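You operate a simulated robot arm through the tools that you are given. There is no shell and no other tool. Be economical: measure what you need, move in short steps, check, and stop when the job is done.

You run a simulated robot arm. Do the job below in one go: nothing can be reset, and whatever is moved stays where it is left.

Task
Move the white pin to jig hole 3 and clamp the orange tube against it again.
Fine: free the toggle and slide the tube clear first.

It is judged by the outcome, as a careful person would: the job done as asked, and still so three seconds after it is handed in. It fails if anything else is knocked over, pushed out of place, dropped, spilled or broken.

Robot
A 7-joint arm with a two-finger gripper, on a carriage that runs on a rail from [-1.023, 0.002] to [1.357, -0.002] (x, y) and turns from -116 to 216 degrees about z. Base frame: it is fixed where the carriage stands at the start and does not move with it; the origin is on the floor, on the carriage's upright axis, x ahead of it, y to its left, z up. Units: m, degrees, N and s.
Its first joint turns from -149.0 to 149.0 degrees. Places, roughly: left hole tag [0.7, 0.7, 0.9]; middle hole tag [0.7, 0.7, 0.9]; right hole tag [0.8, 0.7, 0.9]; right jig hole [0.8, 0.7, 0.9]; toggle lever [0.8, 0.6, 1]. Payload 2.45 kg.
Tool frame: the origin (TCP) lies between the finger pads and is the grasp point; the fingertips stand 0.026 m ahead of it; z points along the fingers, y is the line along which they close. Largest opening 0.096 m; the body of the gripper starts 0.069 m behind the TCP.
Orientation is told as [roll, pitch, yaw] about the base's x, y, z axes, in that order, counted from this pose: with the fingers straight down and closing along the base's y, the tool's x points along the base's -x, its y along +y and its z along -z.

Tools
- The arm moves only by the tool move_arm. Its argument "moves" is text: rows parted by semicolons, each of 7 numbers parted by spaces: the shift along the tool's x, y, z in units of 500 mm (1.0 is 500 mm), then the turn, a rotation vector about the tool's x, y, z in units of 45 degrees (1.0 is 45 degrees), then the gripper command, from -1 (shut) to 1 (fully open), values between in proportion. In form: dx dy dz ax ay az claw; .... A call has 1 to 10 rows; each row is the pose to reach, as a shift and turn from the pose commanded when the call began, along the tool's axes at that moment. A call with a number of a shift or a turn outside -1 to 1 is refused whole. A row lasts 0.2 s, in which the tool goes at most 0.05 m and 8.6 degrees; a call with a longer step from one row to the next is refused whole, and so is a gripper value outside its range. A pose out of reach is approached as far as the arm can. The call stops where the force on the tool passes 80 N (or 10 N more than at its start, if that is more) or the arm is blocked; 0.2 s more then pass. Each finger halts on what it meets, pressing with about 26 N; the grip force reading is that of the motor and also rises with nothing between the fingers. The clock runs only during rows and for 0.2 s after the last one: add rows that repeat a pose to give the fingers time. It gives the time, the measured TCP pose, the force on the tool (base axes), the opening and the grip force at its end, in the units of the frame above (readings bear some noise), with the torque about the TCP (base axes, N m) and any sound that the robot's microphone picked up.
- Cameras (640 x 400 px; columns grow to the right, rows downward): "scene" is now at [0.0319, 0.2093, 1.6794]; the picture's right is [0.37, -0.93, 0.00], its down [-0.48, -0.19, -0.86] and it looks along [0.80, 0.32, -0.51] (base axes); focal length 272 px, centre (320, 200). "wrist" rides on the gripper at [0.082, 0.003, -0.098] in the tool frame; the picture's right is [-0.04, 1.00, 0.00], its down [-0.73, -0.03, -0.68] and it looks along [-0.68, -0.03, 0.73] (tool axes); focal length 256 px, centre (320, 200). There is no depth. A picture from a camera that has moved, and an enlarged one, comes with that camera's place and axes in the base frame and with its lens. The place of the scene camera against the robot may be out by one fixed shift of up to 0.018 m in any direction.
- snapshot(camera): a new picture of that camera. It takes no simulated time.
- move_column(by): slides the trunk up (or, below 0, down) by that many m; the arm and the scene camera ride with it, the base frame stays. It gives what a move gives, with no picture.
- drive_base(legs): drives the robot by 1 to 6 legs, each [ahead, left, turn to the left] in m, m and degrees, along the robot's own axes; the way and the turn of a leg run together, so that a leg with both is an arc; at most 1.5 m and 180 degrees a leg. The arm and the cameras ride along, it lands a little off, and it stops where it bumps. It keeps to its track: a leg is cut to what the track allows. It gives what a move gives.
- pan_tilt(pan, tilt): turns the head with the scene camera to pan (to the left, within 155 degrees either way) and tilt (down, from -29 to 69), counted from straight ahead of the robot. It gives what a move gives.
- zoom(camera, box): a new picture of the part [left, top, right, bottom] of that camera's present view, enlarged. It takes no simulated time.
- close_job(): hands the job in; it is judged then, once.

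Go step by step. Nothing tells you exact positions but the pictures and the camera data: compare them with the known pose of the tool, close in by small moves and look again before you grip or let go. The budget is 120 turns and 90 pictures, counting those below and the enlarged ones. Unless the task says otherwise, let go and move clear before handing in, and close with one line.

The tools are called by a JSON object that holds its "fn" and its "kwargs". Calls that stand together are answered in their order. move_arm: Moves the arm, as the interface text tells. Its arguments: {"type":"object","properties":{"moves":{"type":"string"}},"required":["moves"]} The other tools are called the same way: move_column (by) slides the trunk up or down; drive_base (legs) drives the base; pan_tilt (pan, tilt) turns the head that bears the scene camera; snapshot (camera) takes a picture; zoom (camera, box) takes an enlarged picture of a part of a camera's view; close_job () hands the job in.

At the start:

```text
clock: 0.0
tool_pos: [0.8132, 0.4148, 1.2414]
tool_rot: [0.0, 0.0, 0.0]
ft_force: [-0.7, 0.4, 0.3]
moment: [0.03, 0.01, -0.02]
finger_gap: 0.0959
finger_force: 0.1
trunk travel left (down, up): [-0.65, 0.06]
robot x, y, heading: [0.0007, 0.0012, 0.1]
head pan, tilt: [21.6, 30.9]
```

scene: 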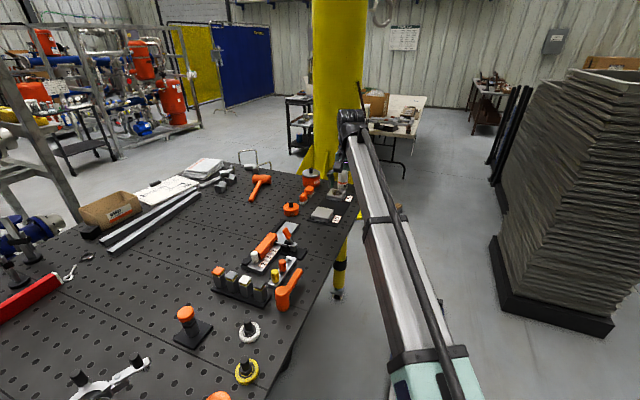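
wrist: 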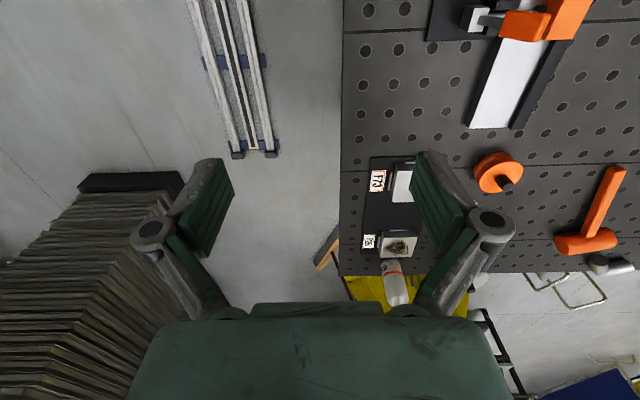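

I see a perforated table with a jig around pixel (270,260) in the scene view, with an orange tube in it. I'll enlarge that region first.

{"fn": "zoom", "kwargs": {"camera": "scene", "box": [200, 210, 328, 310]}}

{"fn": "zoom", "kwargs": {"camera": "wrist", "box": [340, 0, 640, 188]}}

```text
4.00 times, centred on (264, 260) of scene
camera zoom: at [0.0319, 0.2093, 1.6794], right [0.37, -0.93, 0.0], down [-0.48, -0.19, -0.86], along [0.8, 0.32, -0.51], focal length 1086 px, centre (544, -40)
```

zoom: 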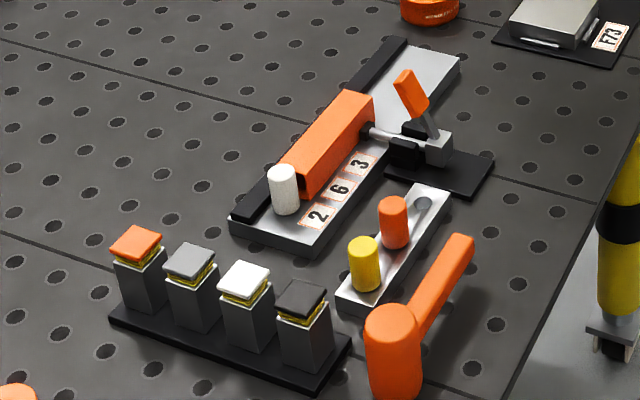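

```text
2.13 times, centred on (490, 94) of wrist
camera zoom: at [0.7321, 0.4171, 1.3403], right [0.04, 1.0, 0.0], down [0.73, -0.03, 0.68], along [0.68, -0.03, -0.73], focal length 545 px, centre (-42, 426)
```

zoom: 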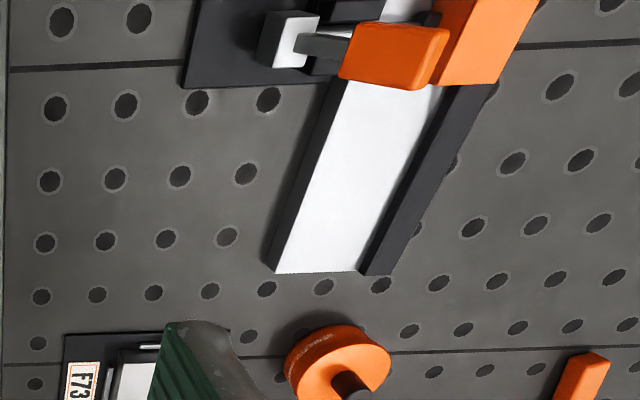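

The jig runs about along +x from roughly (0.65,0.72) to (0.98,0.72), with tags 2, 6, 3 from near to far. The white pin is at 2, and the toggle is on the -y side. It's out of reach from here, so I turn the base left and then slide along the rail.

{"fn": "drive_base", "kwargs": {"legs": [[0, 0, 63], [0.32, -0.624, 0]]}}

{"fn": "pan_tilt", "kwargs": {"pan": 27, "tilt": 45}}

{"fn": "snapshot", "kwargs": {"camera": "scene"}}

{"fn": "snapshot", "kwargs": {"camera": "wrist"}}

```text
clock: 6.7
tool_pos: [0.6651, 0.9128, 1.2402]
tool_rot: [0.0, 0.0, 64.9]
ft_force: [0.0, -0.5, -0.5]
moment: [-0.04, 0.02, 0.02]
finger_gap: 0.096
finger_force: 0.1
trunk travel left (down, up): [-0.65, 0.06]
robot x, y, heading: [0.7014, 0.0008, 65.0]
head pan, tilt: [21.6, 30.9]
```

```text
clock: 7.4
tool_pos: [0.6647, 0.911, 1.2416]
tool_rot: [-0.1, 0.0, 65.0]
ft_force: [0.5, 0.2, 0.0]
moment: [0.02, -0.02, -0.03]
finger_gap: 0.096
finger_force: 0.1
trunk travel left (down, up): [-0.65, 0.06]
robot x, y, heading: [0.6973, -0.0004, 65.1]
head pan, tilt: [27.0, 45.0]
```

```text
85 pictures are left
camera scene: at [0.5151, 0.1172, 1.6583], right [1.0, 0.04, 0.0], down [0.02, -0.71, -0.71], along [-0.02, 0.71, -0.71], focal length 272 px, centre (320, 200)
```

scene: 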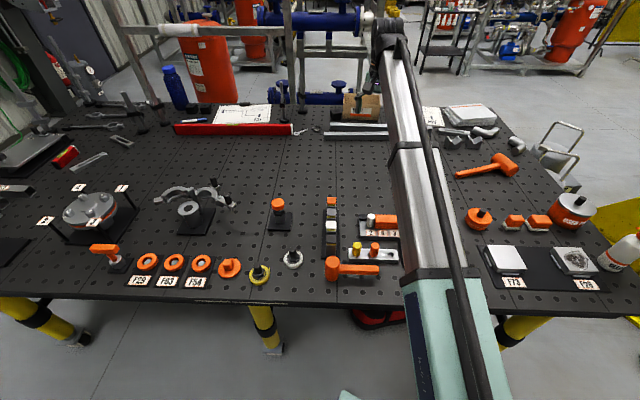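

```text
84 pictures are left
camera wrist: at [0.6275, 0.8381, 1.3403], right [-0.89, 0.46, 0.0], down [0.34, 0.65, 0.68], along [0.31, 0.6, -0.73], focal length 256 px, centre (320, 200)
```

wrist: 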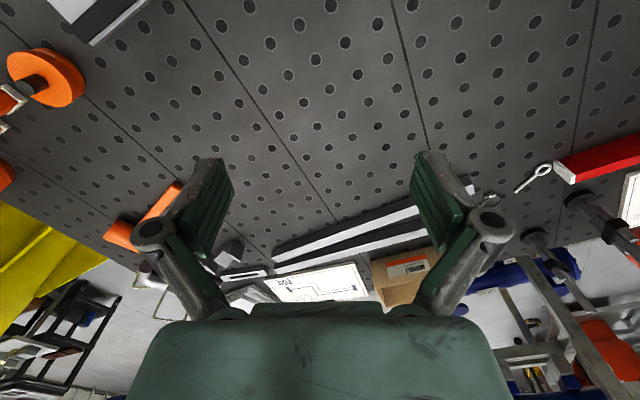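

The robot now stands at x≈0.70. I'll rotate the tool back to yaw 0 so that the wrist camera looks along +x over the jig, and bring it to the near end.

{"fn": "move_arm", "kwargs": {"moves": "0.083 0 0 0 0 0.185 1; 0.166 0 0 0 0 0.37 1; 0.249 0 0 0 0 0.555 1; 0.332 0 0 0 0 0.74 1; 0.415 0 0 0 0 0.925 1; 0.415 0 0 0 0 0.999 1"}}

{"fn": "move_arm", "kwargs": {"moves": "0 0 0 0 0 0.15 1; 0 0 0 0 0 0.3 1; 0 0 0 0 0 0.444 1; 0 0 0 0 0 0.444 1"}}

{"fn": "snapshot", "kwargs": {"camera": "wrist"}}

{"fn": "snapshot", "kwargs": {"camera": "scene"}}

```text
clock: 8.8
tool_pos: [0.5786, 0.7238, 1.2407]
tool_rot: [0.0, -0.1, 20.0]
ft_force: [-0.5, -0.3, 0.3]
moment: [0.01, -0.02, 0.01]
finger_gap: 0.096
finger_force: 0.1
trunk travel left (down, up): [-0.65, 0.06]
robot x, y, heading: [0.7003, -0.0004, 65.2]
head pan, tilt: [27.0, 45.0]
```

```text
clock: 9.8
tool_pos: [0.5775, 0.7243, 1.2407]
tool_rot: [0.0, 0.0, 0.0]
ft_force: [0.0, -0.2, 0.2]
moment: [0.01, 0.03, 0.02]
finger_gap: 0.0962
finger_force: 0.1
trunk travel left (down, up): [-0.65, 0.06]
robot x, y, heading: [0.7029, -0.0015, 65.0]
head pan, tilt: [27.0, 45.0]
```

```text
83 pictures are left
camera wrist: at [0.4957, 0.7261, 1.3404], right [0.04, 1.0, 0.0], down [0.73, -0.03, 0.68], along [0.68, -0.03, -0.73], focal length 256 px, centre (320, 200)
```

wrist: 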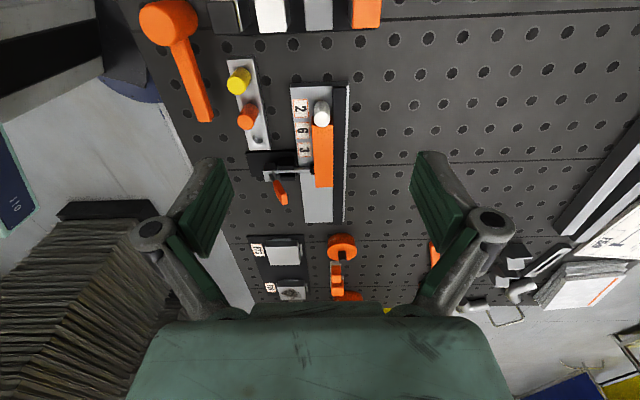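

```text
82 pictures are left
camera scene: at [0.5151, 0.1172, 1.6583], right [1.0, 0.04, 0.0], down [0.03, -0.71, -0.71], along [-0.03, 0.71, -0.71], focal length 272 px, centre (320, 200)
```

scene: 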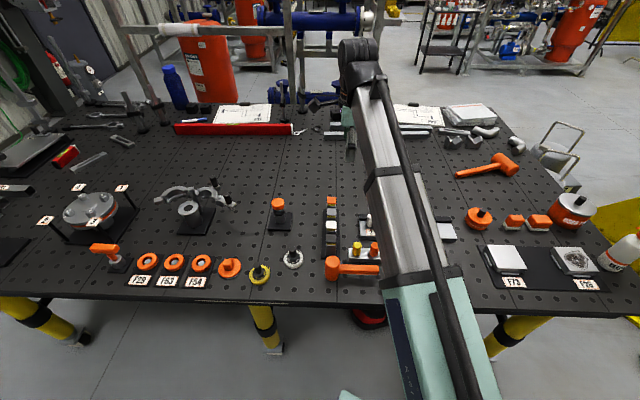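

The whole jig is in view in the wrist picture. I enlarge it.

{"fn": "zoom", "kwargs": {"camera": "wrist", "box": [210, 60, 402, 180]}}

{"fn": "zoom", "kwargs": {"camera": "wrist", "box": [240, 80, 360, 220]}}

```text
3.33 times, centred on (306, 120) of wrist
camera zoom: at [0.4957, 0.7261, 1.3404], right [0.04, 1.0, 0.0], down [0.73, -0.03, 0.68], along [0.68, -0.03, -0.73], focal length 853 px, centre (367, 467)
```

zoom: 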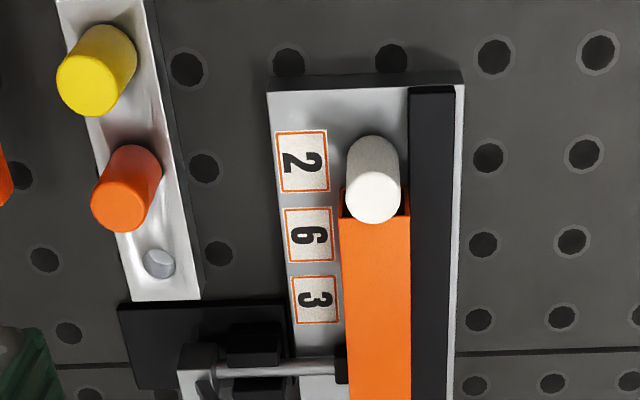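

```text
2.86 times, centred on (300, 150) of wrist
camera zoom: at [0.4957, 0.7261, 1.3404], right [0.04, 1.0, 0.0], down [0.73, -0.03, 0.68], along [0.68, -0.03, -0.73], focal length 731 px, centre (377, 343)
```

zoom: 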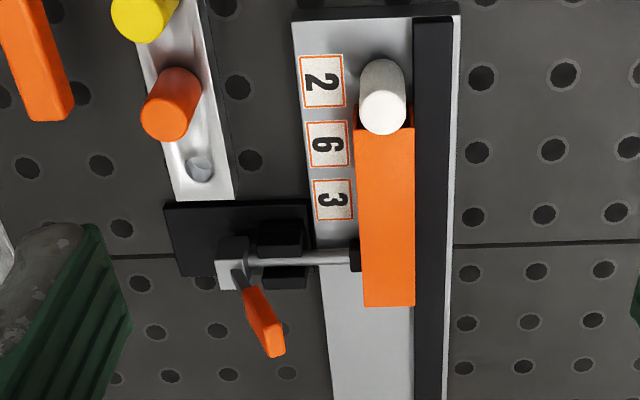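

The lever tip is at about (0.767,0.650,1.046) and its pivot near (0.777,0.622,0.965), leaning toward the tube. I move closer to study the toggle and heights.

{"fn": "move_arm", "kwargs": {"moves": "-0.02 -0.06 0.06 0 0 0 1; -0.04 -0.12 0.12 0 0 0 1; -0.06 -0.18 0.18 0 0 0 1; -0.08 -0.24 0.24 0 0 0 1; -0.08 -0.24 0.24 0 0 0 1"}}

{"fn": "snapshot", "kwargs": {"camera": "wrist"}}

{"fn": "snapshot", "kwargs": {"camera": "scene"}}

```text
clock: 11.0
tool_pos: [0.6221, 0.6023, 1.1208]
tool_rot: [0.0, 0.0, 0.1]
ft_force: [-0.5, 0.0, 0.1]
moment: [0.02, 0.01, -0.02]
finger_gap: 0.0961
finger_force: 0.0
trunk travel left (down, up): [-0.65, 0.06]
robot x, y, heading: [0.6948, -0.0023, 65.1]
head pan, tilt: [27.0, 45.0]
```

```text
79 pictures are left
camera wrist: at [0.5401, 0.6034, 1.2201], right [0.04, 1.0, 0.0], down [0.73, -0.03, 0.68], along [0.68, -0.03, -0.73], focal length 256 px, centre (320, 200)
```

wrist: 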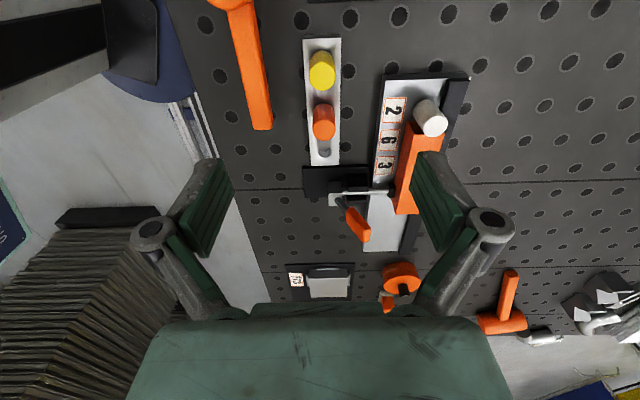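

```text
78 pictures are left
camera scene: at [0.5151, 0.117, 1.6583], right [1.0, 0.04, 0.0], down [0.03, -0.71, -0.71], along [-0.03, 0.71, -0.71], focal length 272 px, centre (320, 200)
```

scene: 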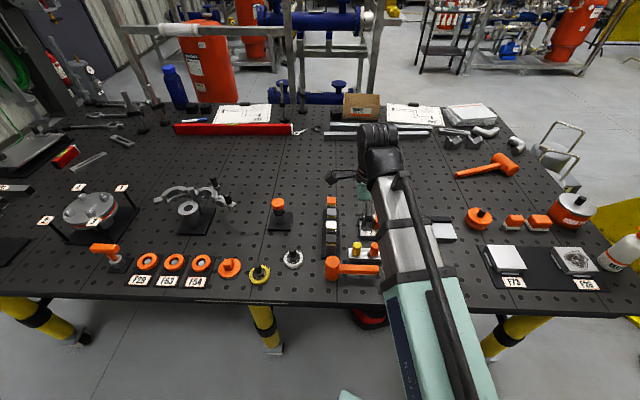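

{"fn": "zoom", "kwargs": {"camera": "wrist", "box": [280, 130, 440, 260]}}

```text
3.08 times, centred on (360, 195) of wrist
camera zoom: at [0.5401, 0.6034, 1.2201], right [0.04, 1.0, 0.0], down [0.73, -0.03, 0.68], along [0.68, -0.03, -0.73], focal length 788 px, centre (197, 215)
```

zoom: 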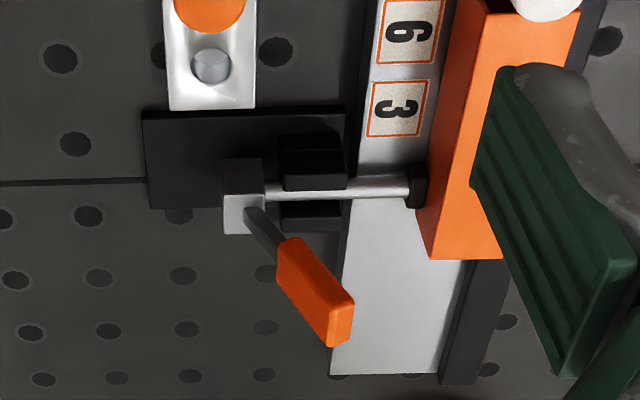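

The toggle lever leans toward the tube, so clamped means lever toward +y. I'll shut the fingers and bring them to the tube side of the lever, checking before I pull it back toward -y.

{"fn": "move_arm", "kwargs": {"moves": "0 0.1 0 0 0 0 0; -0.05 0.2 0 0 0 0 -1; -0.14 0.2 0 0 0 0 -1; -0.22 0.2 0 0 0 0 -1; -0.29 0.2 0 0 0 0 -1; -0.29 0.2 0 0 0 0 -1"}}

{"fn": "snapshot", "kwargs": {"camera": "wrist"}}

{"fn": "snapshot", "kwargs": {"camera": "scene"}}

```text
refused: row 2 steps farther than a row can; nothing moved
```

```text
76 pictures are left
camera wrist: at [0.5401, 0.6034, 1.2201], right [0.04, 1.0, 0.0], down [0.73, -0.03, 0.68], along [0.68, -0.03, -0.73], focal length 256 px, centre (320, 200)
```

wrist: 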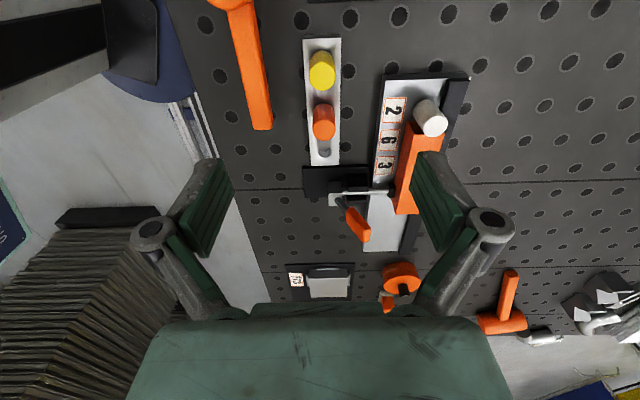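

```text
75 pictures are left
camera scene: at [0.5151, 0.117, 1.6583], right [1.0, 0.04, 0.0], down [0.03, -0.71, -0.71], along [-0.03, 0.71, -0.71], focal length 272 px, centre (320, 200)
```

scene: 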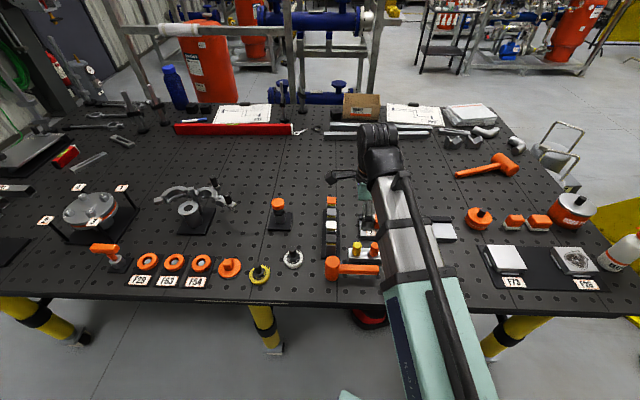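

The step was too long, and the arm hides the jig from the scene camera. I move the robot back along the rail to x≈0.35 for a clearer side view.

{"fn": "drive_base", "kwargs": {"legs": [[-0.148, 0.317, 0]]}}

{"fn": "move_arm", "kwargs": {"moves": "-0.09 0 0 0 0 0 0; -0.18 0.03 0 0 0 0 -1; -0.27 0.06 0 0 0 0 -1; -0.36 0.09 0 0 0 0 -1; -0.45 0.12 0 0 0 0 -1; -0.54 0.15 0 0 0 0 -1; -0.63 0.18 0 0 0 0 -1; -0.70 0.2 0 0 0 0 -1; -0.70 0.2 0 0 0 0 -1"}}

{"fn": "pan_tilt", "kwargs": {"pan": -15, "tilt": 45}}

{"fn": "snapshot", "kwargs": {"camera": "scene"}}

```text
clock: 13.3
tool_pos: [0.2587, 0.6016, 1.1219]
tool_rot: [0.0, -0.1, 0.6]
ft_force: [0.7, 0.1, 0.7]
moment: [0.01, 0.0, 0.01]
finger_gap: 0.096
finger_force: 0.0
trunk travel left (down, up): [-0.65, 0.06]
robot x, y, heading: [0.3432, 0.0016, 65.7]
head pan, tilt: [27.0, 45.0]
```

```text
clock: 15.3
tool_pos: [0.6074, 0.704, 1.1197]
tool_rot: [0.0, 0.0, 0.6]
ft_force: [0.3, -0.8, -0.3]
moment: [0.03, -0.01, 0.01]
finger_gap: 0.0001
finger_force: 26.2
trunk travel left (down, up): [-0.65, 0.06]
robot x, y, heading: [0.3419, -0.0025, 65.6]
head pan, tilt: [27.0, 45.0]
```

```text
clock: 16.4
tool_pos: [0.6071, 0.7042, 1.1206]
tool_rot: [0.1, -0.1, 0.5]
ft_force: [-0.4, -0.4, -0.3]
moment: [0.01, 0.01, -0.01]
finger_gap: 0.0002
finger_force: 26.0
trunk travel left (down, up): [-0.65, 0.06]
robot x, y, heading: [0.3346, 0.0002, 65.5]
head pan, tilt: [-15.0, 45.0]
```

```text
74 pictures are left
camera scene: at [0.2108, 0.0979, 1.6583], right [0.77, -0.64, 0.0], down [-0.45, -0.55, -0.71], along [0.45, 0.55, -0.71], focal length 272 px, centre (320, 200)
```

scene: 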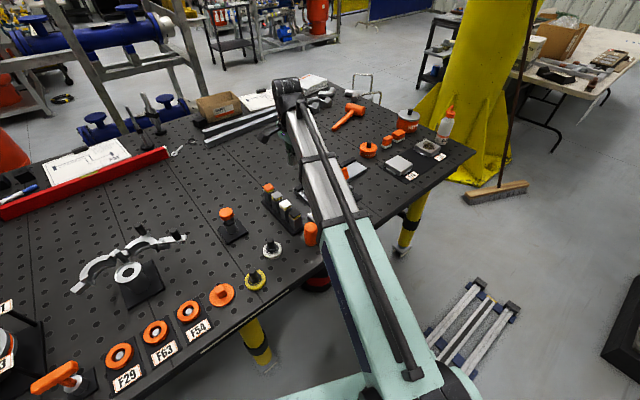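

The jig is hidden only because the tool is short of it. I move on over the lever's tube side and look again.

{"fn": "move_arm", "kwargs": {"moves": "-0.08 0 0 0 0 0 -1; -0.16 0 0 0 0 0 -1; -0.24 0 0 0 0 0 -1; -0.32 0 0 0 0 0 -1; -0.32 0 0 0 0 0 -1"}}

{"fn": "snapshot", "kwargs": {"camera": "scene"}}

{"fn": "snapshot", "kwargs": {"camera": "wrist"}}

```text
clock: 17.6
tool_pos: [0.7669, 0.7057, 1.1198]
tool_rot: [0.0, 0.0, 0.6]
ft_force: [1.0, -0.3, 0.2]
moment: [0.0, -0.02, 0.01]
finger_gap: 0.0
finger_force: 26.3
trunk travel left (down, up): [-0.65, 0.06]
robot x, y, heading: [0.3374, -0.0005, 65.5]
head pan, tilt: [-15.0, 45.0]
```

```text
73 pictures are left
camera scene: at [0.211, 0.0978, 1.6583], right [0.77, -0.64, 0.0], down [-0.45, -0.55, -0.71], along [0.45, 0.55, -0.71], focal length 272 px, centre (320, 200)
```

scene: 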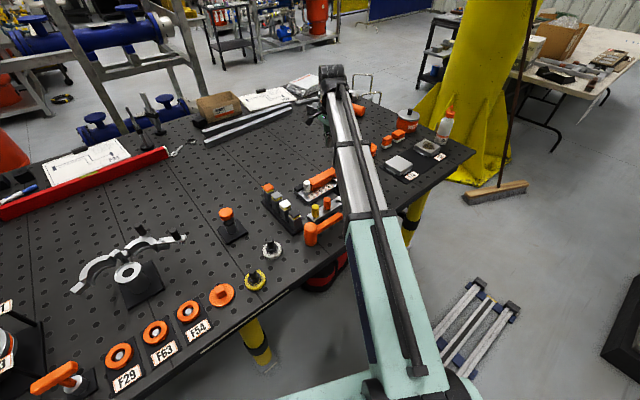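

```text
72 pictures are left
camera wrist: at [0.6851, 0.7072, 1.2194], right [0.03, 1.0, 0.0], down [0.73, -0.02, 0.68], along [0.68, -0.02, -0.73], focal length 256 px, centre (320, 200)
```

wrist: 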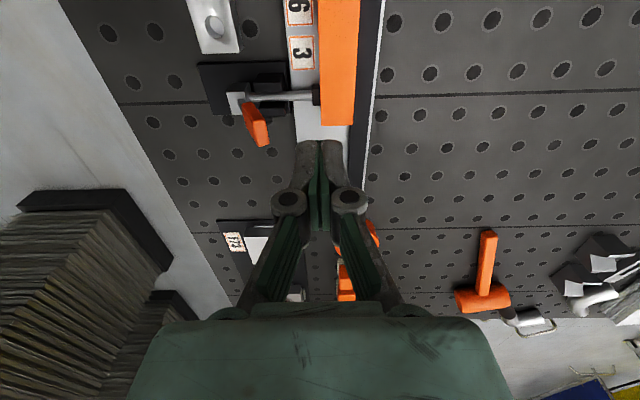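

{"fn": "zoom", "kwargs": {"camera": "wrist", "box": [190, 60, 370, 180]}}

{"fn": "zoom", "kwargs": {"camera": "scene", "box": [260, 150, 360, 250]}}

```text
3.33 times, centred on (280, 120) of wrist
camera zoom: at [0.6851, 0.7072, 1.2194], right [0.03, 1.0, 0.0], down [0.73, -0.02, 0.68], along [0.68, -0.02, -0.73], focal length 853 px, centre (453, 467)
```

zoom: 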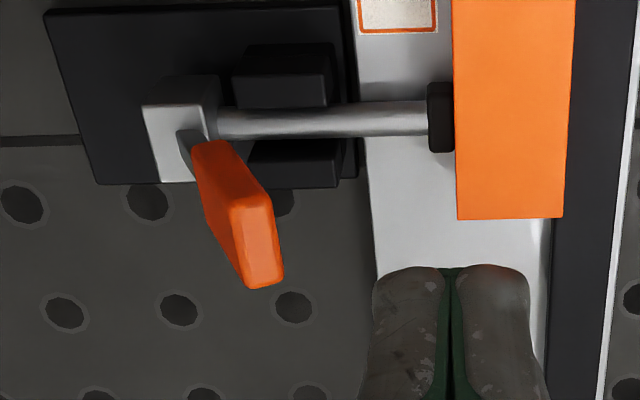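

```text
4.00 times, centred on (310, 200) of scene
camera zoom: at [0.211, 0.0978, 1.6583], right [0.77, -0.64, 0.0], down [-0.45, -0.55, -0.71], along [0.45, 0.55, -0.71], focal length 1086 px, centre (360, 200)
```

zoom: 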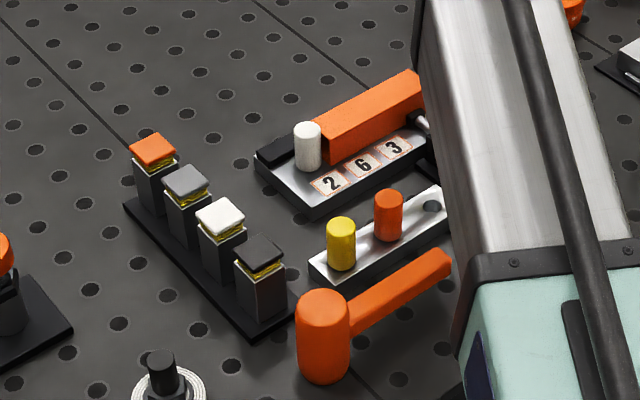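

The tube top is at z≈0.96, with the tube spanning x≈0.686–0.816 and y≈0.704–0.738. The lever cap is near (0.777,0.658,1.045). I lower the closed fingers beside the lever and push toward -y.

{"fn": "move_arm", "kwargs": {"moves": "-0.02 0 0.06 0 0 0 -1; -0.02 0 0.12 0 0 0 -1; -0.02 0 0.18 0 0 0 -1; -0.02 -0.04 0.18 0 0 0 -1; -0.02 -0.07 0.18 0 0 0 -1; -0.02 -0.1 0.18 0 0 0 -1"}}

{"fn": "snapshot", "kwargs": {"camera": "wrist"}}

```text
clock: 19.0
tool_pos: [0.7767, 0.6585, 1.0302]
tool_rot: [-0.1, 0.0, 0.6]
ft_force: [0.4, 0.7, 0.3]
moment: [0.01, 0.01, 0.02]
finger_gap: 0.0
finger_force: 25.8
trunk travel left (down, up): [-0.65, 0.06]
robot x, y, heading: [0.3367, -0.0015, 65.4]
head pan, tilt: [-15.0, 45.0]
```

```text
69 pictures are left
camera wrist: at [0.6948, 0.6593, 1.1292], right [0.03, 1.0, 0.0], down [0.73, -0.02, 0.68], along [0.68, -0.02, -0.73], focal length 256 px, centre (320, 200)
```

wrist: 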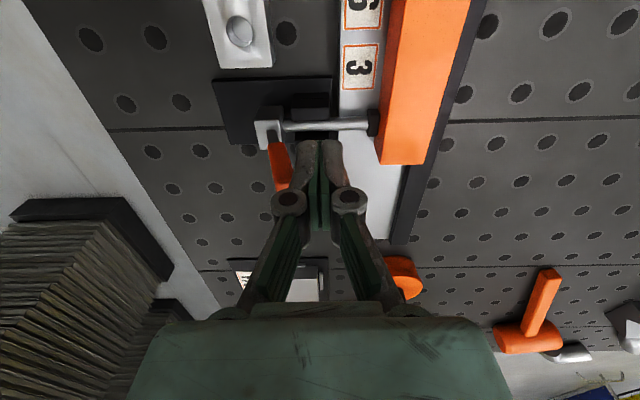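

The fingers are now beside the lever. I keep pushing toward -y in small steps.

{"fn": "move_arm", "kwargs": {"moves": "0 -0.03 0 0 0 0 -1; 0 -0.06 0 0 0 0 -1; 0 -0.09 0 0 0 0 -1; 0 -0.12 0 0 0 0 -1"}}

{"fn": "snapshot", "kwargs": {"camera": "wrist"}}

```text
clock: 20.0
tool_pos: [0.7776, 0.5963, 1.0329]
tool_rot: [0.0, 0.0, 0.5]
ft_force: [0.7, 0.4, -1.7]
moment: [0.01, 0.01, -0.01]
finger_gap: 0.0
finger_force: 26.5
trunk travel left (down, up): [-0.65, 0.06]
robot x, y, heading: [0.3418, 0.0023, 65.4]
head pan, tilt: [-15.0, 45.0]
```

```text
68 pictures are left
camera wrist: at [0.6967, 0.5978, 1.1319], right [0.03, 1.0, 0.0], down [0.73, -0.02, 0.68], along [0.68, -0.02, -0.73], focal length 256 px, centre (320, 200)
```

wrist: 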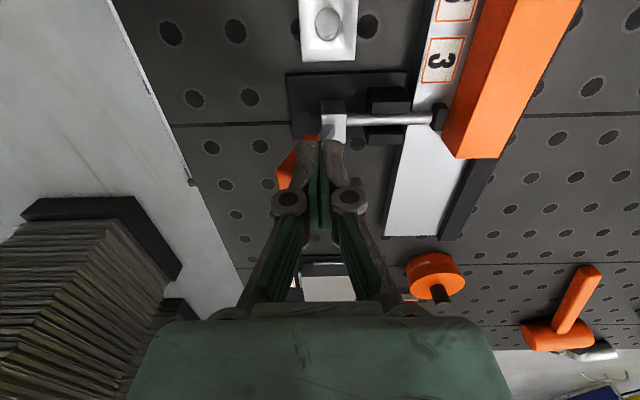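

The lever is swinging and the rod pad seems to be leaving the tube. I continue pushing back and check with an enlarged view.

{"fn": "move_arm", "kwargs": {"moves": "0 -0.02 0.01 0 0 0 -1; 0 -0.04 0.02 0 0 0 -1; 0 -0.06 0.03 0 0 0 -1; 0 -0.06 0.03 0 0 0 -1"}}

{"fn": "zoom", "kwargs": {"camera": "wrist", "box": [250, 40, 500, 200]}}

```text
clock: 20.9
tool_pos: [0.7787, 0.5815, 1.0242]
tool_rot: [1.7, -0.5, 1.1]
ft_force: [-2.9, 13.4, 23.3]
moment: [0.1, 0.02, 0.06]
finger_gap: 0.0001
finger_force: 25.8
trunk travel left (down, up): [-0.65, 0.06]
robot x, y, heading: [0.34, 0.0012, 65.5]
head pan, tilt: [-15.0, 45.0]
stopped in row 4: the force on the tool passed its limit at 85 N (the readings are from after the stop); the commanded pose is now the measured one
```

```text
2.50 times, centred on (375, 120) of wrist
camera zoom: at [0.6959, 0.5787, 1.1228], right [0.02, 1.0, 0.03], down [0.73, -0.04, 0.68], along [0.68, 0.01, -0.73], focal length 640 px, centre (182, 400)
```

zoom: 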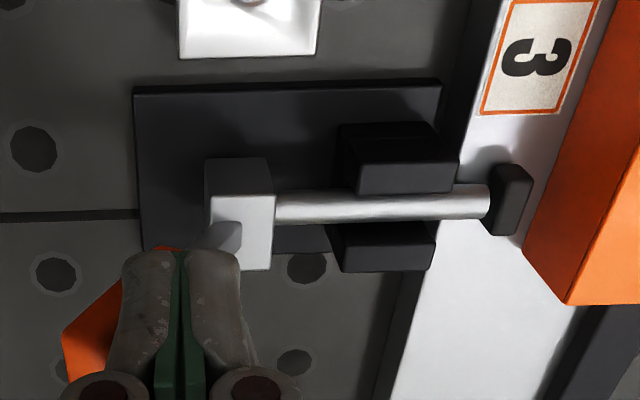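

The lever reached its stop and the pad is clear of the tube. I back off, level the tool and look over the jig.

{"fn": "move_arm", "kwargs": {"moves": "0 0.02 -0.04 0.038 0.011 0.024 -1; 0 0.04 -0.12 0.038 0.011 0.024 -1; 0 0.06 -0.2 0.038 0.011 0.024 -1; 0.08 0.1 -0.2 0.038 0.011 0.024 -1; 0.16 0.14 -0.2 0.038 0.011 0.024 -1; 0.24 0.18 -0.2 0.038 0.011 0.024 0; 0.32 0.23 -0.2 0.038 0.011 0.024 1; 0.32 0.24 -0.2 0.038 0.011 0.024 1"}}

{"fn": "snapshot", "kwargs": {"camera": "wrist"}}

{"fn": "zoom", "kwargs": {"camera": "wrist", "box": [220, 60, 420, 185]}}

```text
clock: 22.7
tool_pos: [0.6151, 0.6932, 1.1251]
tool_rot: [-0.4, 0.1, -0.2]
ft_force: [0.1, 0.0, -0.5]
moment: [-0.04, 0.0, 0.02]
finger_gap: 0.0959
finger_force: 0.1
trunk travel left (down, up): [-0.65, 0.06]
robot x, y, heading: [0.3429, 0.0001, 65.8]
head pan, tilt: [-15.0, 45.0]
```

```text
66 pictures are left
camera wrist: at [0.5334, 0.696, 1.2246], right [0.04, 1.0, -0.01], down [0.73, -0.03, 0.68], along [0.68, -0.03, -0.74], focal length 256 px, centre (320, 200)
```

wrist: 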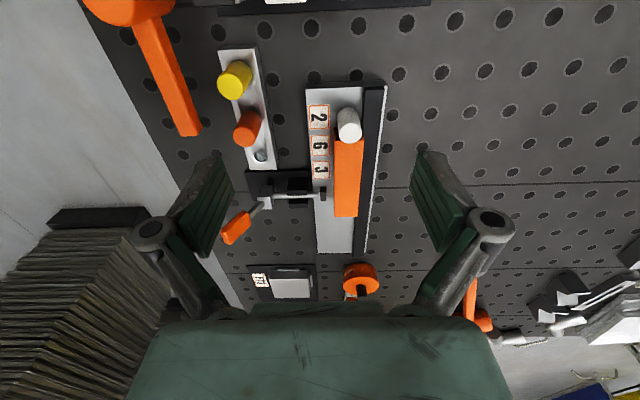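

```text
3.20 times, centred on (320, 122) of wrist
camera zoom: at [0.5334, 0.696, 1.2246], right [0.04, 1.0, -0.01], down [0.73, -0.03, 0.68], along [0.68, -0.03, -0.74], focal length 819 px, centre (320, 448)
```

zoom: 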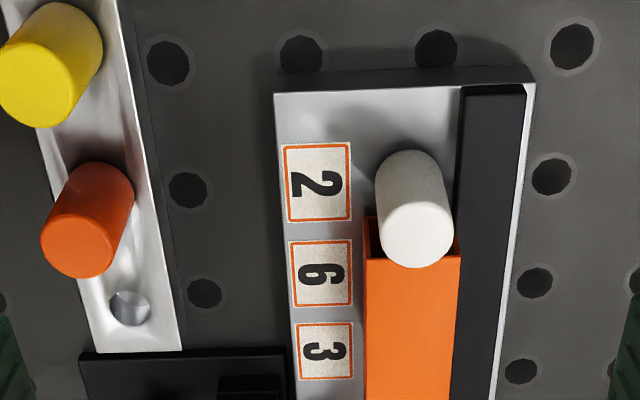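

The toggle stays open. The tube is hollow and a bit taller than the fence. I'll come down over its near part with the fingers straddling it in y, to pinch the top edge and start the slide.

{"fn": "move_arm", "kwargs": {"moves": "-0.06 0.02 0.04 0.009 0 -0.004 0.2; -0.12 0.04 0.08 0.009 0 -0.004 0.2; -0.17 0.056 0.13 0.009 0 -0.004 0.2; -0.17 0.056 0.19 0.009 0 -0.004 0.2; -0.17 0.056 0.19 0.009 0 -0.004 0.2"}}

{"fn": "zoom", "kwargs": {"camera": "wrist", "box": [220, 0, 420, 180]}}

{"fn": "zoom", "kwargs": {"camera": "scene", "box": [260, 130, 380, 230]}}

```text
clock: 23.9
tool_pos: [0.7041, 0.7215, 1.0287]
tool_rot: [-0.7, 0.1, 0.1]
ft_force: [-0.2, 0.3, -0.1]
moment: [-0.02, 0.03, 0.02]
finger_gap: 0.0574
finger_force: 0.1
trunk travel left (down, up): [-0.65, 0.06]
robot x, y, heading: [0.342, 0.0013, 65.7]
head pan, tilt: [-15.0, 45.0]
```

```text
2.22 times, centred on (320, 90) of wrist
camera zoom: at [0.622, 0.7248, 1.1278], right [0.04, 1.0, -0.01], down [0.73, -0.02, 0.68], along [0.68, -0.04, -0.73], focal length 569 px, centre (320, 444)
```

zoom: 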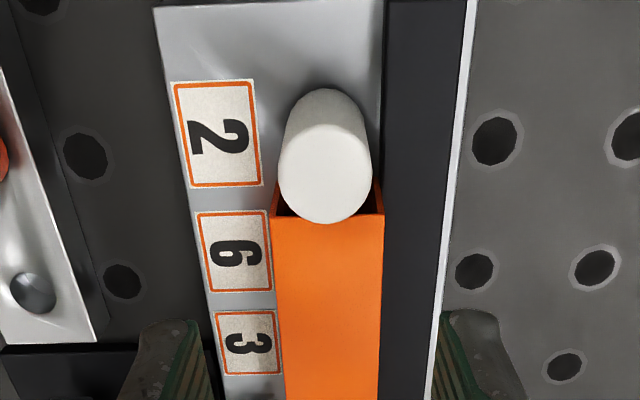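

```text
4.00 times, centred on (320, 180) of scene
camera zoom: at [0.2107, 0.0978, 1.6582], right [0.77, -0.63, 0.0], down [-0.45, -0.55, -0.71], along [0.45, 0.55, -0.71], focal length 1086 px, centre (320, 280)
```

zoom: 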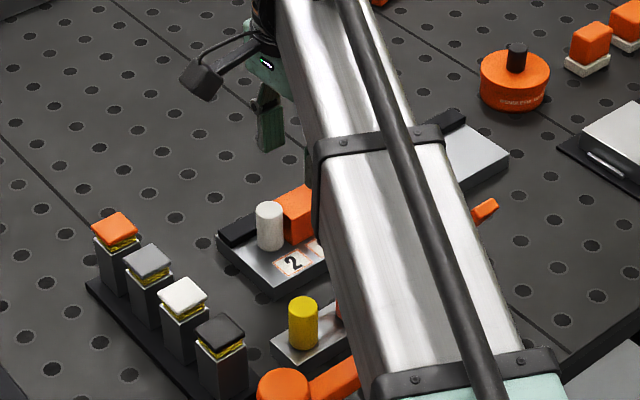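

The pin top is near (0.680,0.722,0.951) and the tube top near z 0.945–0.96. I lower a little to just below the tube top, checking force, then pinch.

{"fn": "move_arm", "kwargs": {"moves": "0 0 0.05 -0.016 0 0 0.2; 0 0 0.1 -0.016 0 0 0.2; 0 0 0.108 -0.016 0 0 0.2"}}

{"fn": "snapshot", "kwargs": {"camera": "wrist"}}

{"fn": "zoom", "kwargs": {"camera": "scene", "box": [285, 140, 345, 200]}}

```text
clock: 24.7
tool_pos: [0.7032, 0.7202, 0.972]
tool_rot: [0.1, 0.0, 0.0]
ft_force: [1.1, 1.3, -0.2]
moment: [0.0, 0.04, -0.02]
finger_gap: 0.0577
finger_force: 0.1
trunk travel left (down, up): [-0.65, 0.06]
robot x, y, heading: [0.3394, -0.003, 65.9]
head pan, tilt: [-15.0, 45.0]
```

```text
62 pictures are left
camera wrist: at [0.6224, 0.7226, 1.073], right [0.04, 1.0, 0.0], down [0.73, -0.03, 0.68], along [0.68, -0.03, -0.74], focal length 256 px, centre (320, 200)
```

wrist: 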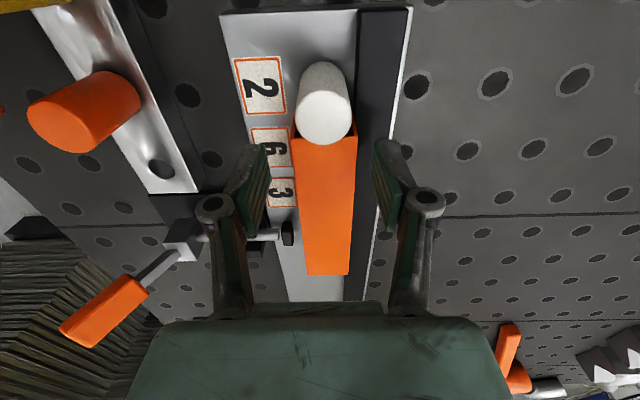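

```text
6.67 times, centred on (315, 170) of scene
camera zoom: at [0.2107, 0.0977, 1.6583], right [0.77, -0.63, 0.0], down [-0.45, -0.55, -0.71], along [0.45, 0.55, -0.71], focal length 1810 px, centre (353, 400)
```

zoom: 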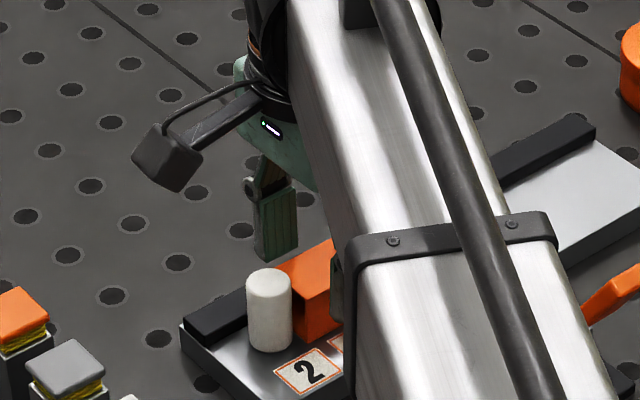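

No contact yet with the tips at z≈0.946. I go down a few mm more and check the force, then close gently.

{"fn": "move_arm", "kwargs": {"moves": "0 0 0.006 0 0 0 0.2; 0 0 0.012 0 0 0 0.2; 0 0 0.012 0 0 0 0.2"}}

{"fn": "move_arm", "kwargs": {"moves": "0 0 0 0 0 0 -0.1; 0 0 0 0 0 0 -0.4; 0 0 0 0 0 0 -0.6; 0 0 0 0 0 0 -0.6"}}

{"fn": "snapshot", "kwargs": {"camera": "wrist"}}

```text
clock: 25.5
tool_pos: [0.7039, 0.7206, 0.9658]
tool_rot: [-0.1, 0.2, 0.1]
ft_force: [0.8, 0.4, -0.8]
moment: [0.03, -0.01, -0.02]
finger_gap: 0.0577
finger_force: 0.0
trunk travel left (down, up): [-0.65, 0.06]
robot x, y, heading: [0.3417, -0.0017, 65.6]
head pan, tilt: [-15.0, 45.0]
```

```text
clock: 26.5
tool_pos: [0.7019, 0.7206, 0.9674]
tool_rot: [0.0, 0.0, 0.1]
ft_force: [0.6, 2.8, 3.4]
moment: [0.07, 0.13, 0.0]
finger_gap: 0.0345
finger_force: 26.4
trunk travel left (down, up): [-0.65, 0.06]
robot x, y, heading: [0.3402, 0.0016, 65.5]
head pan, tilt: [-15.0, 45.0]
```

```text
60 pictures are left
camera wrist: at [0.621, 0.7226, 1.067], right [0.04, 1.0, 0.0], down [0.73, -0.03, 0.68], along [0.68, -0.03, -0.74], focal length 256 px, centre (320, 200)
```

wrist: 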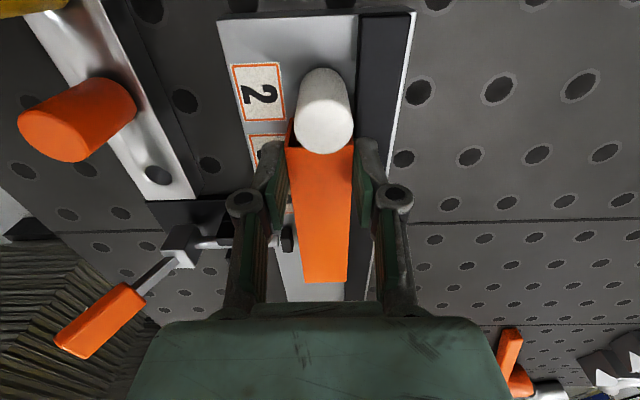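

The tube is pinched (gap 34.5 mm). I slide it +x by 40 mm, stopping short of the pad.

{"fn": "move_arm", "kwargs": {"moves": "-0.02 0 0 0 0 0 -0.6; -0.04 0 0 0 0 0 -0.6; -0.06 0 0 0 0 0 -0.6; -0.08 0 0 0 0 0 -0.6; -0.08 0 0 0 0 0 -0.6"}}

{"fn": "snapshot", "kwargs": {"camera": "wrist"}}

```text
clock: 27.7
tool_pos: [0.7399, 0.7201, 0.9676]
tool_rot: [-0.1, 0.1, 0.1]
ft_force: [-0.2, 0.4, 0.0]
moment: [-0.02, 0.13, -0.01]
finger_gap: 0.0345
finger_force: 25.7
trunk travel left (down, up): [-0.65, 0.06]
robot x, y, heading: [0.3401, 0.0007, 65.5]
head pan, tilt: [-15.0, 45.0]
```

```text
59 pictures are left
camera wrist: at [0.6599, 0.7217, 1.067], right [0.04, 1.0, 0.0], down [0.73, -0.03, 0.68], along [0.68, -0.03, -0.74], focal length 256 px, centre (320, 200)
```

wrist: 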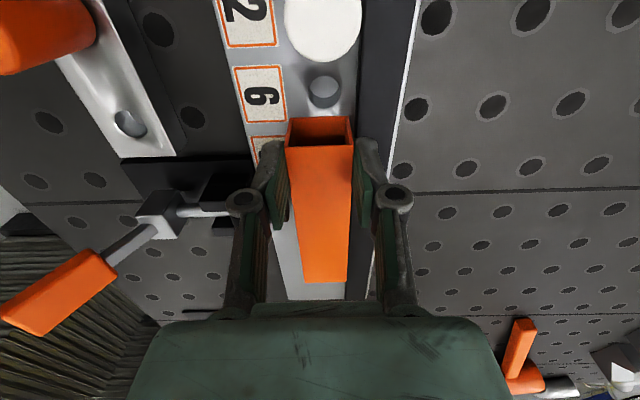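

The tube slid freely and hole 6 is visible. I release, rise, and regrip near its far end, beyond the pad.

{"fn": "move_arm", "kwargs": {"moves": "0 0 0 0 0 0 0.2; 0 0 0 0 0 0 0.2; 0 0 -0.06 0 0 0 0.2; -0.08 0 -0.09 0 0 0 0.2; -0.16 0 -0.09 0 0 0 0.2; -0.2 0 -0.09 0 0 0 0.2; -0.2 0 -0.09 0 0 0 0.2"}}

{"fn": "snapshot", "kwargs": {"camera": "wrist"}}

```text
clock: 29.3
tool_pos: [0.8432, 0.7196, 1.0125]
tool_rot: [0.1, 0.1, 0.1]
ft_force: [0.1, -0.8, -0.1]
moment: [-0.03, -0.01, 0.03]
finger_gap: 0.0575
finger_force: 0.1
trunk travel left (down, up): [-0.65, 0.06]
robot x, y, heading: [0.3382, 0.0006, 65.5]
head pan, tilt: [-15.0, 45.0]
```

```text
58 pictures are left
camera wrist: at [0.7617, 0.7222, 1.1126], right [0.04, 1.0, 0.0], down [0.73, -0.03, 0.68], along [0.68, -0.03, -0.74], focal length 256 px, centre (320, 200)
```

wrist: 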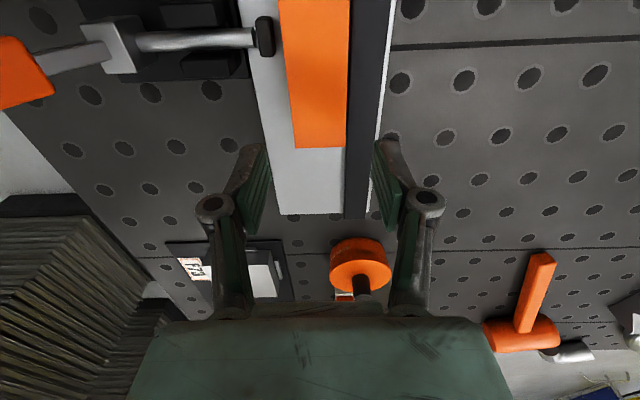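

The tube's far end is at x≈0.857 and the pad at x≈0.79, so this spot is clear. I go down, grip, and slide 75 mm more.

{"fn": "move_arm", "kwargs": {"moves": "0 0 0.05 0 0 0 0.2; 0 0 0.091 0 0 0 0.2; 0 0 0.091 0 0 0 -0.2; 0 0 0.091 0 0 0 -0.6; 0 0 0.091 0 0 0 -0.6"}}

{"fn": "move_arm", "kwargs": {"moves": "-0.03 0 0 0 0 0 -0.6; -0.06 0 0 0 0 0 -0.6; -0.09 0 0 0 0 0 -0.6; -0.12 0 0 0 0 0 -0.6; -0.15 0 0 0 0 0 -0.6; -0.15 0 0 0 0 0 -0.6"}}

{"fn": "snapshot", "kwargs": {"camera": "wrist"}}

```text
clock: 30.5
tool_pos: [0.8426, 0.7187, 0.9685]
tool_rot: [0.0, 0.1, 0.1]
ft_force: [0.6, -0.5, -0.1]
moment: [0.02, -0.16, -0.03]
finger_gap: 0.0348
finger_force: 26.5
trunk travel left (down, up): [-0.65, 0.06]
robot x, y, heading: [0.3372, -0.0011, 65.6]
head pan, tilt: [-15.0, 45.0]
```

```text
clock: 31.9
tool_pos: [0.9172, 0.7191, 0.9685]
tool_rot: [0.1, 0.2, 0.1]
ft_force: [-3.0, 1.0, 11.7]
moment: [0.04, 0.54, -0.08]
finger_gap: 0.0346
finger_force: 26.5
trunk travel left (down, up): [-0.65, 0.06]
robot x, y, heading: [0.3394, -0.0009, 65.6]
head pan, tilt: [-15.0, 45.0]
```

```text
57 pictures are left
camera wrist: at [0.8349, 0.7199, 1.0682], right [0.04, 1.0, 0.0], down [0.73, -0.03, 0.68], along [0.68, -0.03, -0.74], focal length 256 px, centre (320, 200)
```

wrist: 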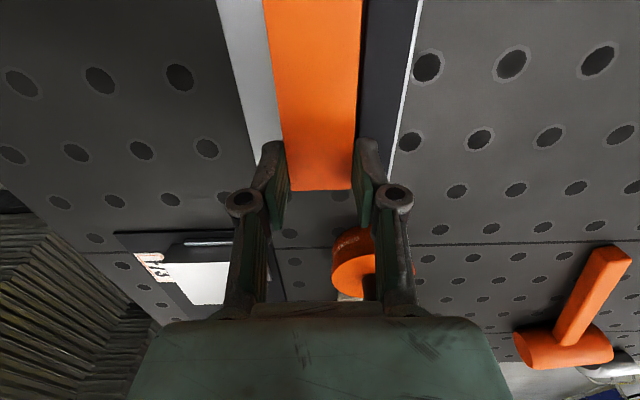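

The tube is well clear of the holes now. I release it, rise and look from behind.

{"fn": "move_arm", "kwargs": {"moves": "0 0 0 0 0 0 0; 0 0 0 0 0 0 0.2; 0 0 -0.06 0 0 0 0.2; 0.06 0 -0.14 0 0 0 0.2; 0.15 0 -0.16 0 0 0 0.2; 0.24 0 -0.16 0 0 0 0.2; 0.33 0 -0.16 0 0 0 0.4; 0.42 0 -0.16 0 0 0 0.6; 0.46 0 -0.16 0 0 0 0.6"}}

{"fn": "snapshot", "kwargs": {"camera": "wrist"}}

```text
clock: 33.9
tool_pos: [0.6869, 0.7191, 1.0478]
tool_rot: [0.0, 0.1, 0.1]
ft_force: [0.2, 0.2, 1.1]
moment: [-0.01, 0.0, -0.02]
finger_gap: 0.0767
finger_force: 0.0
trunk travel left (down, up): [-0.65, 0.06]
robot x, y, heading: [0.3386, 0.0018, 65.7]
head pan, tilt: [-15.0, 45.0]
```

```text
56 pictures are left
camera wrist: at [0.6052, 0.7216, 1.1474], right [0.04, 1.0, 0.0], down [0.73, -0.03, 0.68], along [0.68, -0.03, -0.74], focal length 256 px, centre (320, 200)
```

wrist: 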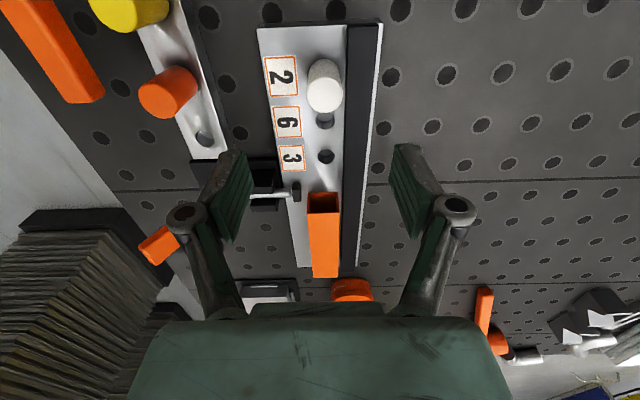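

{"fn": "zoom", "kwargs": {"camera": "wrist", "box": [220, 20, 420, 145]}}

{"fn": "zoom", "kwargs": {"camera": "wrist", "box": [230, 130, 420, 290]}}

```text
3.20 times, centred on (320, 82) of wrist
camera zoom: at [0.6052, 0.7216, 1.1474], right [0.04, 1.0, 0.0], down [0.73, -0.03, 0.68], along [0.68, -0.03, -0.74], focal length 819 px, centre (320, 576)
```

zoom: 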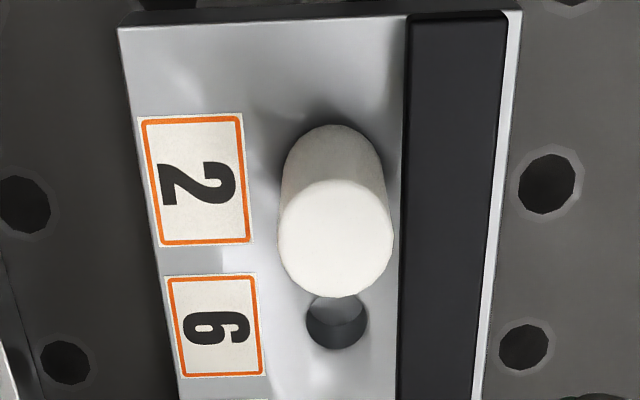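

```text
2.50 times, centred on (325, 210) of wrist
camera zoom: at [0.6052, 0.7216, 1.1474], right [0.04, 1.0, 0.0], down [0.73, -0.03, 0.68], along [0.68, -0.03, -0.74], focal length 640 px, centre (308, 175)
```

zoom: 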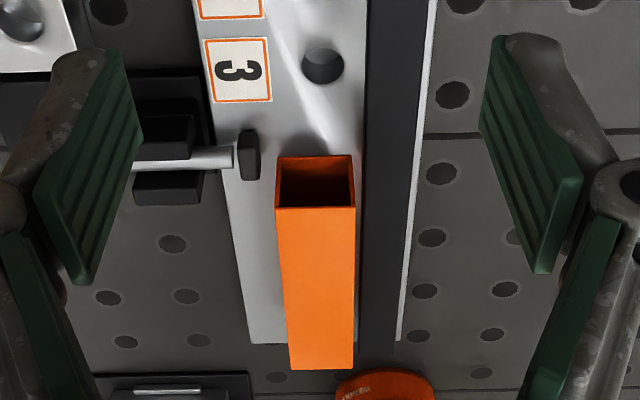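

Hole 3 is at about (0.7545,0.721) and the pin stands at (0.676,0.7215) with its top near z 0.956; the jig surface is about z 0.917. I turn the tool to yaw 90 so the fingers close along x.

{"fn": "move_arm", "kwargs": {"moves": "0 0 0 0 0 -0.19 0.6; 0 0 0 0 0 -0.38 0.6; 0 0 0 0 0 -0.57 0.6; 0 0 0 0 0 -0.76 0.6; 0 0 0 0 0 -0.95 0.6; 0 0 0 0 0 -1 0.6"}}

{"fn": "move_arm", "kwargs": {"moves": "0 0 0 0 0 -0.19 0.6; 0 0 0 0 0 -0.38 0.6; 0 0 0 0 0 -0.57 0.6; 0 0 0 0 0 -0.76 0.6; 0 0 0 0 0 -0.95 0.6; 0 0 0 0 0 -1 0.6; 0 0 0 0 0 -1 0.6"}}

{"fn": "snapshot", "kwargs": {"camera": "wrist"}}

{"fn": "snapshot", "kwargs": {"camera": "scene"}}

```text
clock: 35.3
tool_pos: [0.6887, 0.719, 1.0482]
tool_rot: [0.1, 0.1, 45.2]
ft_force: [-0.4, -0.1, 0.1]
moment: [0.01, 0.01, 0.0]
finger_gap: 0.0769
finger_force: 0.1
trunk travel left (down, up): [-0.65, 0.06]
robot x, y, heading: [0.3401, -0.0016, 65.6]
head pan, tilt: [-15.0, 45.0]
```

```text
clock: 36.9
tool_pos: [0.689, 0.7194, 1.0477]
tool_rot: [0.1, 0.1, 90.2]
ft_force: [-0.7, -0.4, -0.3]
moment: [0.0, 0.02, 0.01]
finger_gap: 0.0767
finger_force: 0.0
trunk travel left (down, up): [-0.65, 0.06]
robot x, y, heading: [0.3408, -0.0024, 65.8]
head pan, tilt: [-15.0, 45.0]
```

```text
53 pictures are left
camera wrist: at [0.6848, 0.6371, 1.1472], right [-1.0, 0.04, 0.0], down [0.03, 0.73, 0.68], along [0.02, 0.68, -0.73], focal length 256 px, centre (320, 200)
```

wrist: 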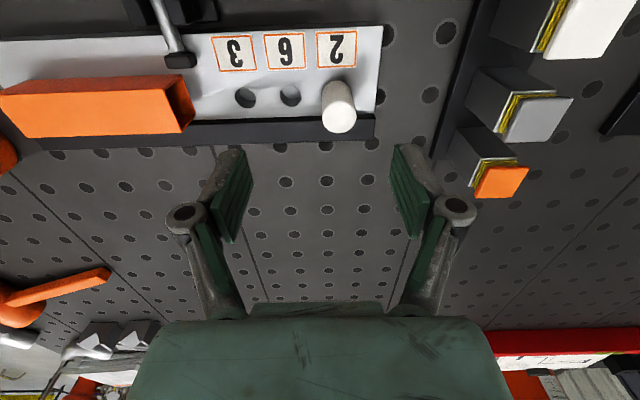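

```text
52 pictures are left
camera scene: at [0.2107, 0.0976, 1.6583], right [0.77, -0.63, 0.0], down [-0.45, -0.55, -0.71], along [0.45, 0.55, -0.71], focal length 272 px, centre (320, 200)
```

scene: 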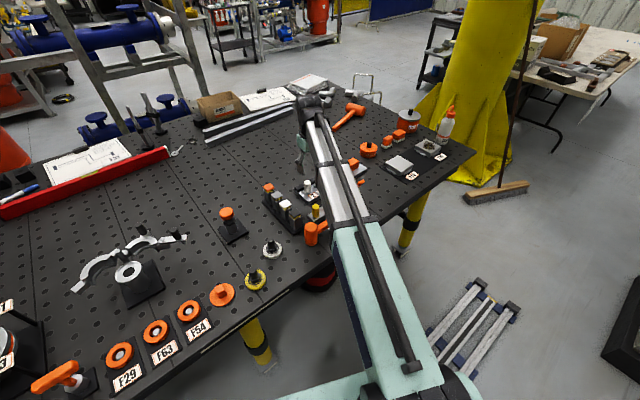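

{"fn": "zoom", "kwargs": {"camera": "wrist", "box": [220, 30, 400, 150]}}

```text
3.33 times, centred on (310, 90) of wrist
camera zoom: at [0.6848, 0.6371, 1.1472], right [-1.0, 0.04, 0.0], down [0.03, 0.73, 0.68], along [0.02, 0.68, -0.73], focal length 853 px, centre (353, 567)
```

zoom: 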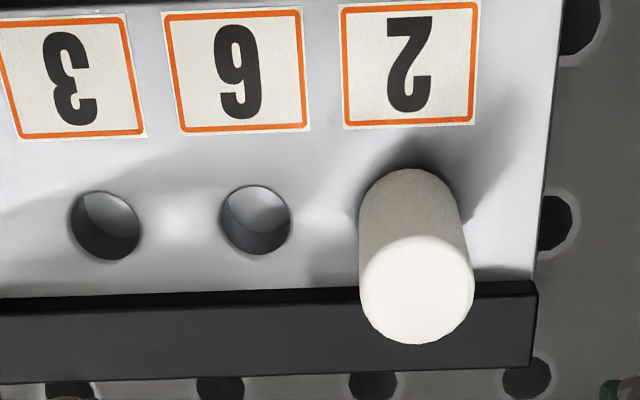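

The pin is at about (0.674,0.724), with a hole spacing of 40 mm, so hole 3 is +80 mm in x from the pin. I lower over the pin with the fingers at 50 mm opening.

{"fn": "move_arm", "kwargs": {"moves": "-0.008 0.03 0 0 0 0 0.1; -0.008 0.03 0.04 0 0 0 0.1; -0.008 0.03 0.09 0 0 0 0.1; -0.008 0.03 0.09 0 0 0 0.1"}}

{"fn": "snapshot", "kwargs": {"camera": "wrist"}}

```text
clock: 37.9
tool_pos: [0.6747, 0.7256, 1.0029]
tool_rot: [0.1, 0.0, 90.1]
ft_force: [0.0, 0.6, -0.1]
moment: [0.0, 0.03, 0.01]
finger_gap: 0.053
finger_force: 0.1
trunk travel left (down, up): [-0.65, 0.06]
robot x, y, heading: [0.3383, -0.0006, 65.9]
head pan, tilt: [-15.0, 45.0]
```

```text
50 pictures are left
camera wrist: at [0.6711, 0.6425, 1.1017], right [-1.0, 0.04, 0.0], down [0.03, 0.73, 0.68], along [0.03, 0.68, -0.73], focal length 256 px, centre (320, 200)
```

wrist: 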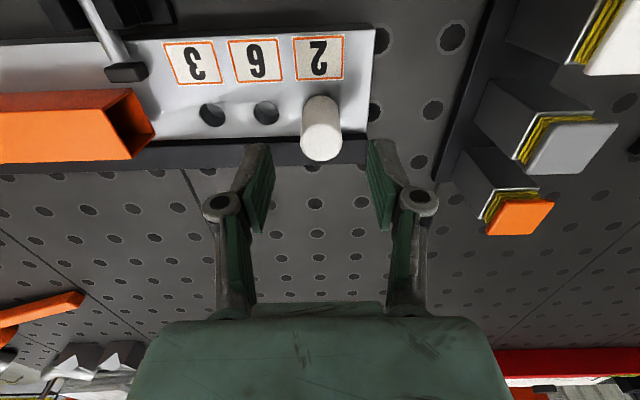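

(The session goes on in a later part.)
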